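You operate a simulated robot arm through the tools that you are given. There is no shell and no other tool. Be economical: measure what you need, move in short steps, check, and stop when the job is done.

The job below is to be done with a simulated robot arm. You get a single attempt, and the scene is never put back.

Task
Take the white rag from the top of the corner steel table and put it on the green tray there.

It is judged by the outcome, as a careful person would: the job done as asked, and still so three seconds after it is handed in. It fails if anything else is knocked over, pushed out of place, dropped, spilled or broken.

Robot
A 6-joint arm with a two-finger parallel gripper, fixed in place. Base frame: the origin is at the foot of the arm, x ahead of it, y to its left, z up; the work surface is at about z = 0. Units: m, degrees, N and s.
With the tool pointing down near the work surface it reaches from about 0.14 to 0.58 m from the base axis. Its first joint turns from -66.0 to 66.0 degrees. Payload 2.1 kg.
Tool frame: the origin (TCP) lies between the finger pads and is the grasp point; the fingertips stand 0.03 m ahead of it; z points along the fingers, y is the line along which they close. The gripper opens to 0.094 m. The fingers are 0.028 m wide and 0.01 m thick; the gripper's body (0.05 by 0.096 m) begins 0.055 m behind the TCP.
Orientation is that of the tool frame in the base frame, as [roll, pitch, yaw] about the fixed x, y, z axes, in that order (R = Rz(yaw) Ry(pitch) Rx(roll)). With the fingers straight down and closing along the base's y, the tool's x points along the base's -x, its y along +y and its z along -z.

Tools
- The arm moves only by the tool send_rows. Its argument "steps" is a list of rows, each a list of 7 numbers: the shift along the base's x, y, z in units of 40 mm (1.0 is 40 mm), then the turn, a rotation vector about the base's x, y, z in units of 8 degrees (1.0 is 8 degrees), then the closure, from 0 (fully open) to 1 (shut). In form: [[tx, ty, tz, rx, ry, rz, grip], ...]. A call has 1 to 12 rows; each row shifts and turns the commanded pose from where the row before left it. A call with a number of a shift or a turn outside -1 to 1 is refused whole. Rows are played at 5 a second. More than 0.05 m and 8.6 degrees between two rows, or a gripper value outside its range, and nothing of the call is played. A pose out of reach is approached as far as the arm can. The call stops where the force on the tool passes 40 N (or 10 N more than at its start, if that is more) or the arm is blocked; 0.2 s more then pass. Each finger travels about 0.072 m/s and halts on what it meets, pressing with about 23 N; the grip force reading is that of the motor and also rises with nothing between the fingers. The clock runs only during rows and for 0.2 s after the last one: add rows that do not move to give the fingers time. The reply holds the time, the measured pose of the TCP, the force on the tool along the base axes, the opening and the grip force, in the units named above and with some noise.
- Cameras (640 x 400 px; columns grow to the right, rows downward): "scene" is fixed at [0.0422, -0.3705, 0.4682]; the picture's right is [0.84, -0.54, 0.00], its down [-0.38, -0.59, -0.71] and it looks along [0.38, 0.60, -0.71] (base axes); focal length 333 px, centre (320, 200). "wrist" rides on the gripper at [0.076, 0.014, -0.103] in the tool frame; the picture's right is [-0.18, 0.98, 0.00], its down [-0.75, -0.14, -0.64] and it looks along [-0.63, -0.12, 0.77] (tool axes); focal length 243 px, centre (320, 200). There is no depth. A picture from a camera that has moved, and an enlarged one, comes with that camera's place and axes in the base frame and with its lens.
- capture(camera): a new picture of that camera. The clock stands still meanwhile.
- inspect(camera, box): a new picture of the part [left, top, right, bottom] of that camera's present view, enlarged. The clock stands still meanwhile.
- job_done(): hands the job in; it is judged then, once.

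Work in short steps. Places have to be worked out from the pictures, the camera data and where the tool is seen: move nearer, look again, correct. Check each grasp and each placing, and mend what went wrong. You have 90 turns and 46 pictures in all, those below and enlarged ones among them. Open the gripper and draw the arm clear of the work before you hand the job in, unless the task says otherwise; then end with one line.

The tools are called after "Call:" by a JSON object that holds its "api" and its "payload". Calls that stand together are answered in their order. send_rows: Moves the arm, as the interface text tells. Its arguments: {"type":"object","properties":{"steps":{"type":"array","items":{"type":"array","items":{"type":"number"}}}},"required":["steps"]} The other tools are called the same way: capture (camera) takes a picture; inspect (camera, box) takes an enlarged picture of a part of a camera's view; job_done () hands the job in.

At the start:

```text
time: 0.0
eef_pos: [0.257, -0.0825, 0.2264]
tool_rot: [180.0, 0.1, 180.0]
wrist_force: [-0.4, 0.2, 0.2]
width: 0.0942
finger_force: 0.0
```

scene: 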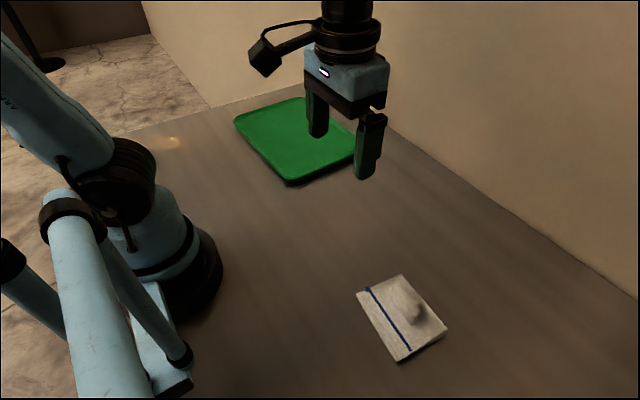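
wrist: 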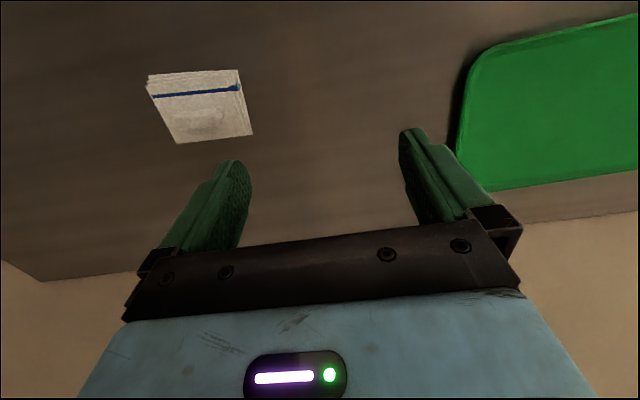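

The rag appears to be around (0.26, -0.24) and the tray around (0.35, 0.22). I'll look closer at both, especially the lump on the rag.

Call:
{"api": "inspect", "payload": {"camera": "scene", "box": [340, 260, 468, 370]}}

Call:
{"api": "inspect", "payload": {"camera": "wrist", "box": [130, 50, 270, 150]}}

```text
3.64 times, centred on (404, 315) of scene
camera zoom: at [0.0422, -0.3705, 0.4682], right [0.84, -0.54, 0.0], down [-0.38, -0.59, -0.71], along [0.38, 0.6, -0.71], focal length 1212 px, centre (14, -218)
```

zoom: 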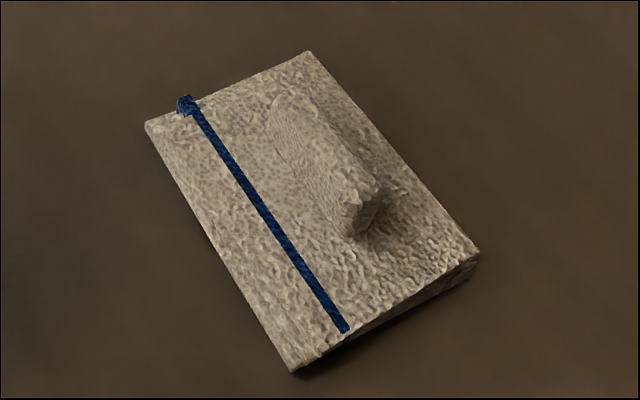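

```text
4.00 times, centred on (200, 100) of wrist
camera zoom: at [0.1837, -0.0676, 0.329], right [0.18, 0.98, 0.0], down [0.75, -0.14, 0.64], along [0.63, -0.12, -0.77], focal length 970 px, centre (800, 600)
```

zoom: 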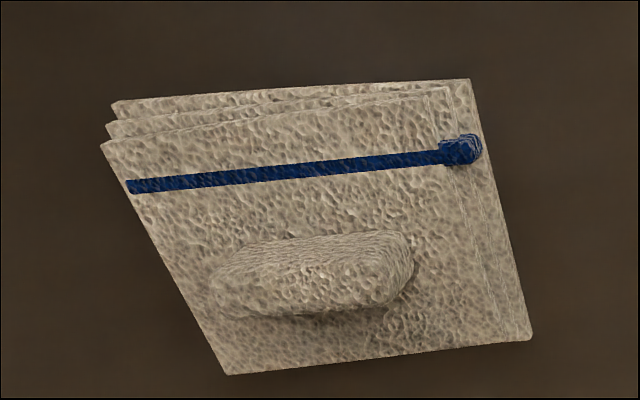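

The rag has a raised ridge, about 45 mm long, running along y at about (0.268, -0.239). I'll turn the gripper 90° so it closes along x across that ridge, and move above it with the fingers partly closed.

Call:
{"api": "send_rows", "payload": {"steps": [[0.02, -0.325, 0, 0, 0, -0.9375, 0.2], [0.02, -0.325, 0, 0, 0, -0.9375, 0.4], [0.02, -0.325, 0, 0, 0, -0.9375, 0.45], [0.02, -0.325, 0, 0, 0, -0.9375, 0.45], [0.02, -0.325, 0, 0, 0, -0.9375, 0.45], [0.02, -0.325, 0, 0, 0, -0.9375, 0.45], [0.02, -0.325, 0, 0, 0, -0.9375, 0.45], [0.02, -0.325, 0, 0, 0, -0.9375, 0.45], [0.02, -0.325, 0, 0, 0, -0.9375, 0.45], [0.02, -0.325, 0, 0, 0, -0.9375, 0.45], [0.02, -0.325, 0, 0, 0, -0.9375, 0.45], [0.02, -0.325, 0, 0, 0, -0.9375, 0.45]]}}

Call:
{"api": "capture", "payload": {"camera": "wrist"}}

```text
time: 2.6
eef_pos: [0.268, -0.2402, 0.2269]
tool_rot: [-179.9, 0.1, 89.8]
wrist_force: [0.3, 0.0, 0.9]
width: 0.0516
finger_force: 0.1
```

```text
41 pictures are left
camera wrist: at [0.2839, -0.1627, 0.33], right [0.98, -0.19, 0.0], down [-0.14, -0.75, 0.64], along [-0.12, -0.63, -0.77], focal length 243 px, centre (320, 200)
```

wrist: 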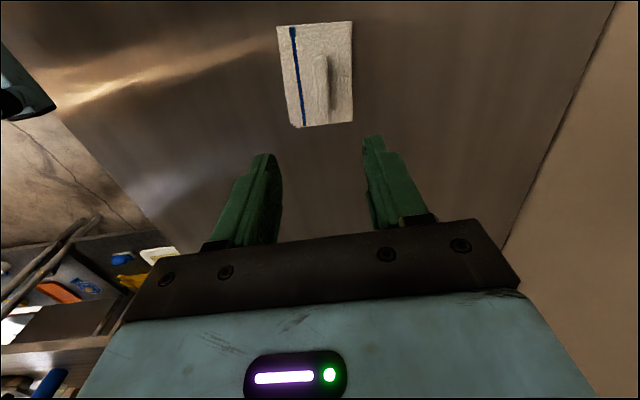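

The ridge computes to about (0.270, -0.242), almost directly below the tool. I'll descend to z≈0.09 and check.

Call:
{"api": "send_rows", "payload": {"steps": [[0.05, -0.03, -0.85, 0, 0, 0, 0.45], [0, 0, -0.85, 0, 0, 0, 0.45], [0, 0, -0.85, 0, 0, 0, 0.45], [0, 0, -0.85, 0, 0, 0, 0.45], [0, 0, 0, 0, 0, 0, 0.45]]}}

Call:
{"api": "capture", "payload": {"camera": "wrist"}}

Call:
{"api": "inspect", "payload": {"camera": "scene", "box": [330, 200, 490, 370]}}

```text
time: 3.8
eef_pos: [0.2687, -0.2408, 0.0888]
tool_rot: [180.0, 0.1, 90.1]
wrist_force: [1.2, 0.1, 0.9]
width: 0.0515
finger_force: 0.1
```

```text
40 pictures are left
camera wrist: at [0.2851, -0.163, 0.1908], right [0.98, -0.18, 0.0], down [-0.14, -0.75, 0.64], along [-0.12, -0.63, -0.77], focal length 243 px, centre (320, 200)
```

wrist: 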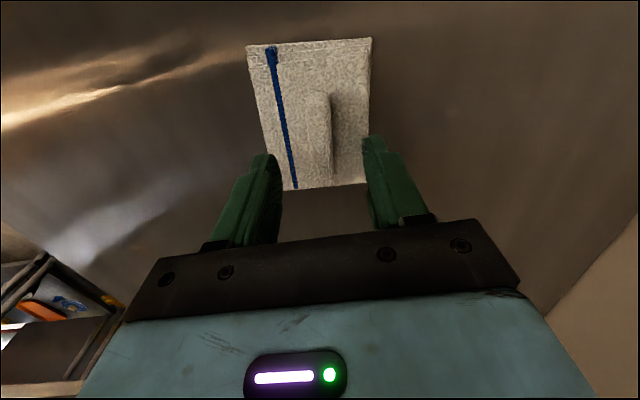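

```text
2.35 times, centred on (410, 285) of scene
camera zoom: at [0.0422, -0.3705, 0.4682], right [0.84, -0.54, 0.0], down [-0.38, -0.59, -0.71], along [0.38, 0.6, -0.71], focal length 784 px, centre (108, 0)
```

zoom: 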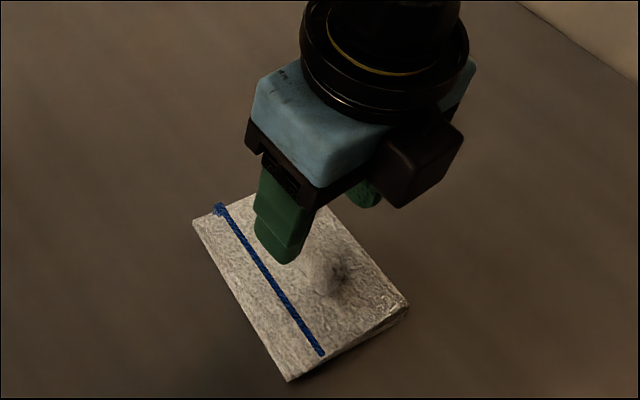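

The ridge is between the fingers in x. I'll lower in smaller steps to TCP z≈0.05, which puts the tips at about 0.02.

Call:
{"api": "send_rows", "payload": {"steps": [[0.03, 0, -0.35, 0, 0, 0, 0.45], [0, 0, -0.35, 0, 0, 0, 0.45], [0, 0, -0.27, 0, 0, 0, 0.45], [0, 0, 0, 0, 0, 0, 0.45]]}}

Call:
{"api": "inspect", "payload": {"camera": "wrist", "box": [200, 40, 440, 250]}}

Call:
{"api": "inspect", "payload": {"camera": "scene", "box": [340, 240, 460, 370]}}

```text
time: 4.8
eef_pos: [0.2726, -0.2397, 0.0517]
tool_rot: [-180.0, 0.0, 90.0]
wrist_force: [-0.7, -0.1, -0.9]
width: 0.0517
finger_force: 0.1
```

```text
1.90 times, centred on (320, 145) of wrist
camera zoom: at [0.2888, -0.162, 0.1545], right [0.98, -0.18, 0.0], down [-0.14, -0.75, 0.64], along [-0.12, -0.63, -0.77], focal length 462 px, centre (320, 305)
```

zoom: 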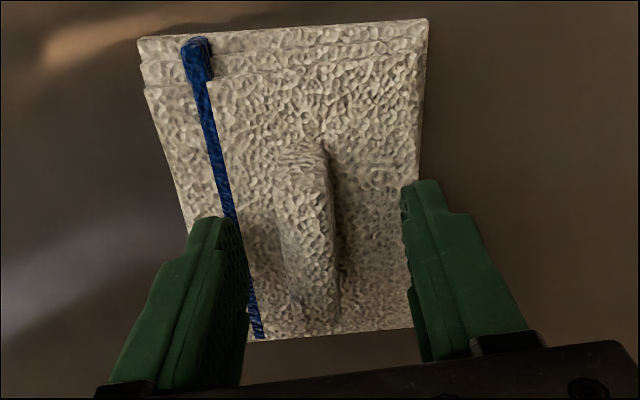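

```text
3.08 times, centred on (400, 305) of scene
camera zoom: at [0.0422, -0.3705, 0.4682], right [0.84, -0.54, 0.0], down [-0.38, -0.59, -0.71], along [0.38, 0.6, -0.71], focal length 1026 px, centre (74, -123)
```

zoom: 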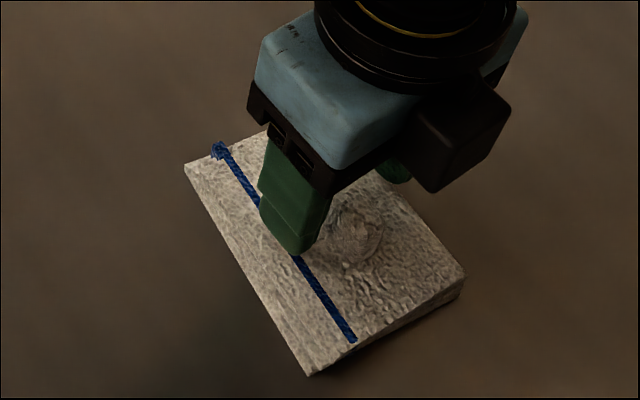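

The fingers straddle the ridge at a tip height of about 0.022. I'll lower a little at a time, watching for contact.

Call:
{"api": "send_rows", "payload": {"steps": [[-0.05, 0, -0.08, 0, 0, 0, 0.45], [0, 0, -0.08, 0, 0, 0, 0.45], [0, 0, 0, 0, 0, 0, 0.45]]}}

Call:
{"api": "inspect", "payload": {"camera": "scene", "box": [340, 240, 460, 370]}}

```text
time: 5.6
eef_pos: [0.2696, -0.2405, 0.0471]
tool_rot: [179.9, 0.1, 90.0]
wrist_force: [0.4, 0.2, 0.6]
width: 0.0518
finger_force: 0.1
```

```text
3.08 times, centred on (400, 305) of scene
camera zoom: at [0.0422, -0.3705, 0.4682], right [0.84, -0.54, 0.0], down [-0.38, -0.59, -0.71], along [0.38, 0.6, -0.71], focal length 1026 px, centre (74, -123)
```

zoom: 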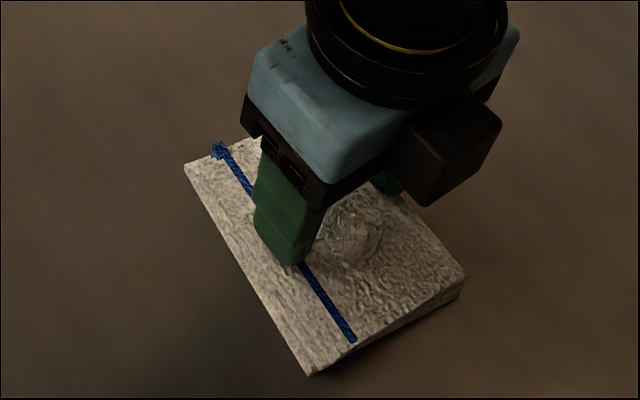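

There is no contact yet with the tips at about 0.017, and they look nearly on the rag surface. I'll close on the ridge.

Call:
{"api": "send_rows", "payload": {"steps": [[0, 0, 0, 0, 0, 0, 0.7], [0, 0, 0, 0, 0, 0, 1], [0, 0, 0, 0, 0, 0, 1], [0, 0, 0, 0, 0, 0, 1], [0, 0, 0, 0, 0, 0, 1]]}}

Call:
{"api": "inspect", "payload": {"camera": "wrist", "box": [200, 40, 440, 250]}}

```text
time: 6.8
eef_pos: [0.2699, -0.2409, 0.0458]
tool_rot: [-179.9, 0.1, 90.0]
wrist_force: [-0.4, -0.5, 0.5]
width: 0.0198
finger_force: 22.9
```

```text
1.90 times, centred on (320, 145) of wrist
camera zoom: at [0.2856, -0.1627, 0.1486], right [0.98, -0.18, 0.0], down [-0.14, -0.75, 0.64], along [-0.12, -0.63, -0.77], focal length 462 px, centre (320, 305)
```

zoom: 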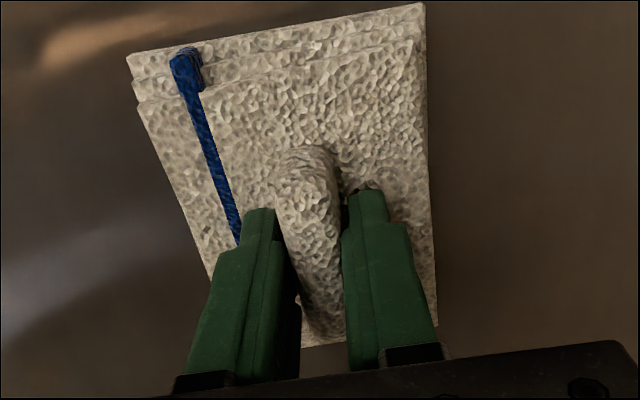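

The fingers hold something 20 mm wide, which is the ridge. I'll lift about 40 mm and check.

Call:
{"api": "send_rows", "payload": {"steps": [[0, 0, 0.25, 0, 0, 0, 1], [0, 0, 0.25, 0, 0, 0, 1], [0, 0, 0.5, 0, 0, 0, 1], [0, 0, 0, 0, 0, 0, 1]]}}

Call:
{"api": "capture", "payload": {"camera": "scene"}}

```text
time: 7.8
eef_pos: [0.2697, -0.2405, 0.0867]
tool_rot: [180.0, 0.0, 90.0]
wrist_force: [-1.4, -0.6, -0.6]
width: 0.0197
finger_force: 22.6
```

```text
34 pictures are left
```

scene: 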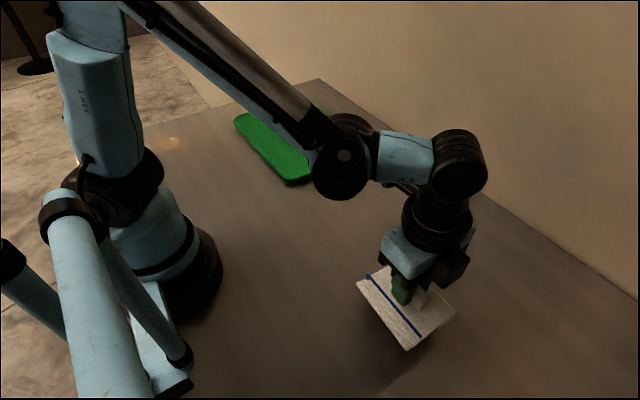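

The rag is lifted. I'll raise it to about 0.165 and carry it toward the tray, rotating the wrist back on the way.

Call:
{"api": "send_rows", "payload": {"steps": [[0, 0, 1, 0, 0, 0, 1], [0, 0, 1, 0, 0, 0, 1], [0.14, 0.8, 0, 0, 0, 0.75, 1], [0.14, 0.8, 0, 0, 0, 0.75, 1], [0.14, 0.8, 0, 0, 0, 0.75, 1], [0.14, 0.8, 0, 0, 0, 0.75, 1], [0.14, 0.8, 0, 0, 0, 0.75, 1], [0.14, 0.8, 0, 0, 0, 0.75, 1], [0.14, 0.8, 0, 0, 0, 0.75, 1], [0.14, 0.8, 0, 0, 0, 0.75, 1], [0.14, 0.8, 0, 0, 0, 0.75, 1]]}}

Call:
{"api": "send_rows", "payload": {"steps": [[0.14, 0.8, 0, 0, 0, 0.75, 1], [0.14, 0.8, 0, 0, 0, 0.75, 1], [0.14, 0.8, 0, 0, 0, 0.75, 1], [0.14, 0.8, 0, 0, 0, 0.75, 1], [0.14, 0.8, 0, 0, 0, 0.75, 1], [0.14, 0.8, 0, 0, 0, 0.75, 1], [0, 0, 0, 0, 0, 0, 1], [0, 0, 0, 0, 0, 0, 1]]}}

Call:
{"api": "capture", "payload": {"camera": "scene"}}

Call:
{"api": "capture", "payload": {"camera": "wrist"}}

```text
time: 10.2
eef_pos: [0.3188, 0.048, 0.1639]
tool_rot: [180.0, 0.1, 144.0]
wrist_force: [-0.8, -0.2, -0.1]
width: 0.0198
finger_force: 22.7
```

```text
time: 12.0
eef_pos: [0.3537, 0.2406, 0.1658]
tool_rot: [-180.0, 0.0, -179.9]
wrist_force: [-0.1, -0.1, -0.2]
width: 0.0196
finger_force: 22.6
```

```text
33 pictures are left
```

scene: 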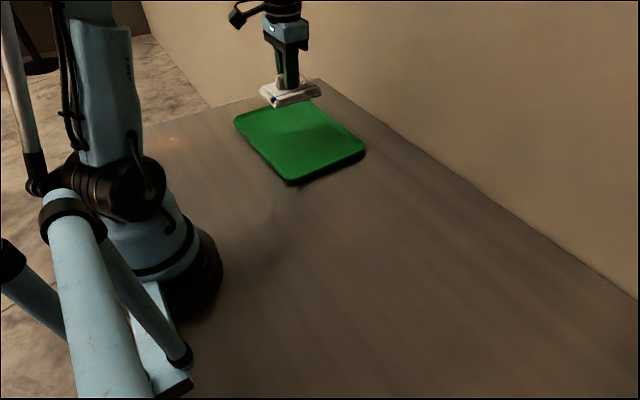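

```text
32 pictures are left
camera wrist: at [0.2786, 0.2563, 0.2683], right [0.18, 0.98, 0.0], down [0.75, -0.14, 0.64], along [0.63, -0.12, -0.77], focal length 243 px, centre (320, 200)
```

wrist: 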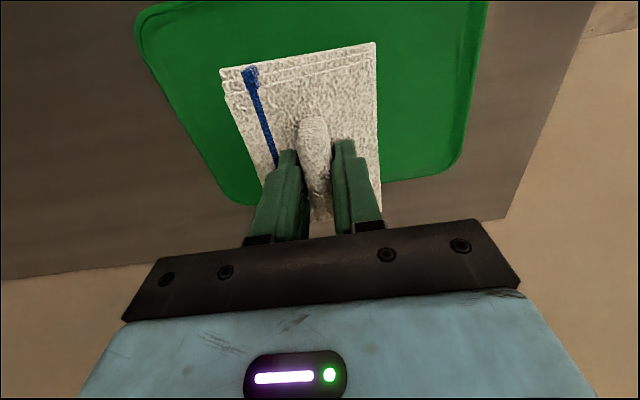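

The tray spans roughly x 0.265–0.465 and y 0.10–0.39, so the rag is well centred. I'll lower it to about 0.08 and look.

Call:
{"api": "send_rows", "payload": {"steps": [[0.25, 0, -0.7, 0, 0, 0, 1], [0, 0, -0.7, 0, 0, 0, 1], [0, 0, -0.7, 0, 0, 0, 1], [0, 0, 0, 0, 0, 0, 1]]}}

Call:
{"api": "inspect", "payload": {"camera": "scene", "box": [220, 60, 380, 200]}}

```text
time: 13.0
eef_pos: [0.3609, 0.2397, 0.0801]
tool_rot: [180.0, 0.1, 179.9]
wrist_force: [0.2, -0.1, -0.3]
width: 0.0197
finger_force: 23.0
```

```text
2.86 times, centred on (300, 130) of scene
camera zoom: at [0.0422, -0.3705, 0.4682], right [0.84, -0.54, 0.0], down [-0.38, -0.59, -0.71], along [0.38, 0.6, -0.71], focal length 952 px, centre (377, 400)
```

zoom: 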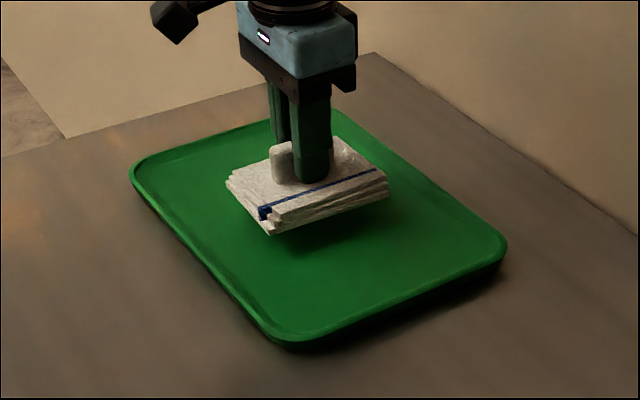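

The rag hovers over the tray. I'll lower in small steps toward about 0.056.

Call:
{"api": "send_rows", "payload": {"steps": [[0, 0, -0.2, 0, 0, 0, 1], [0, 0, -0.2, 0, 0, 0, 1], [0, 0, -0.1, 0, 0, 0, 1], [0, 0, -0.1, 0, 0, 0, 1], [0, 0, 0, 0, 0, 0, 1]]}}

Call:
{"api": "inspect", "payload": {"camera": "scene", "box": [220, 60, 380, 200]}}

```text
time: 14.2
eef_pos: [0.3644, 0.2373, 0.0572]
tool_rot: [-180.0, 0.2, -179.9]
wrist_force: [0.4, 0.5, -1.4]
width: 0.0197
finger_force: 22.8
```

```text
2.86 times, centred on (300, 130) of scene
camera zoom: at [0.0422, -0.3705, 0.4682], right [0.84, -0.54, 0.0], down [-0.38, -0.59, -0.71], along [0.38, 0.6, -0.71], focal length 952 px, centre (377, 400)
```

zoom: 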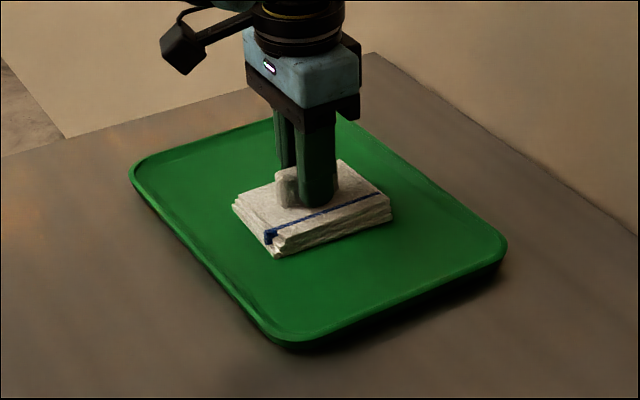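

The rag is almost down, so I'll go a few millimetres further to feel for contact.

Call:
{"api": "send_rows", "payload": {"steps": [[0, 0, -0.05, 0, 0, 0, 1], [0, 0, -0.05, 0, 0, 0, 1], [0, 0, 0, 0, 0, 0, 1]]}}

```text
time: 14.8
eef_pos: [0.364, 0.2375, 0.0557]
tool_rot: [-179.9, 0.1, -180.0]
wrist_force: [-1.3, -0.9, 13.6]
width: 0.0197
finger_force: 23.4
stopped in row 3: the force on the tool passed its limit (the readings are from after the stop); the commanded pose is now the measured one
```

Contact was felt, so the rag is resting on the tray. I'll open partly, keeping the fingers above the rag's base, then rise.

Call:
{"api": "send_rows", "payload": {"steps": [[0, 0, 0.03, 0, 0, 0, 0.6], [0, 0, 0, 0, 0, 0, 0.45], [0, 0, 0, 0, 0, 0, 0.45], [0, 0, 0.2, 0, 0, 0, 0.45], [0, 0, 0.5, 0, 0, 0, 0.45], [0, 0, 1, 0, 0, 0, 0.45], [0, 0, 1, 0, 0, 0, 0.2], [0, 0, 0.8, 0, 0, 0, 0], [0, 0, 0, 0, 0, 0, 0], [0, 0, 0, 0, 0, 0, 0]]}}

Call:
{"api": "capture", "payload": {"camera": "scene"}}

Call:
{"api": "capture", "payload": {"camera": "wrist"}}

```text
time: 17.0
eef_pos: [0.3624, 0.2383, 0.1966]
tool_rot: [179.9, 0.1, -180.0]
wrist_force: [-0.5, -1.0, 0.0]
width: 0.0939
finger_force: 0.1
```

```text
29 pictures are left
```

scene: 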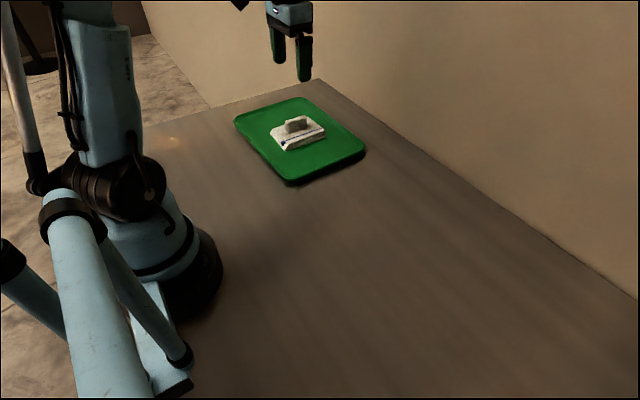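

```text
28 pictures are left
camera wrist: at [0.2875, 0.2537, 0.2983], right [0.18, 0.98, 0.0], down [0.75, -0.14, 0.64], along [0.63, -0.12, -0.77], focal length 243 px, centre (320, 200)
```

wrist: 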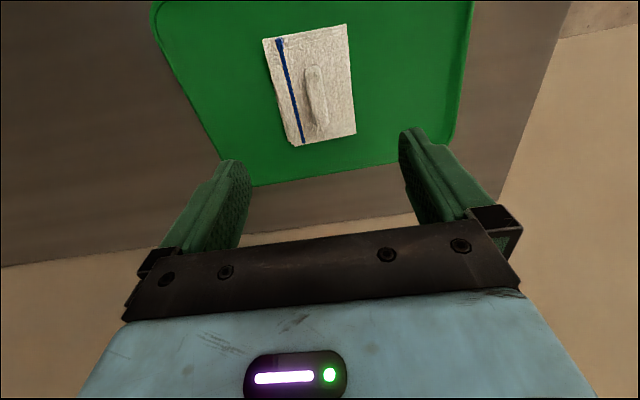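

The rag is lying flat on the tray, the tray hasn't moved, and the gripper is open and clear above it. I'll hand the job in.

Call:
{"api": "job_done", "payload": {}}

```text
The job is handed in.
```

The white rag is lying flat on the green tray, the tray hasn't moved, the arm is clear with its gripper open, and I've handed the job in.
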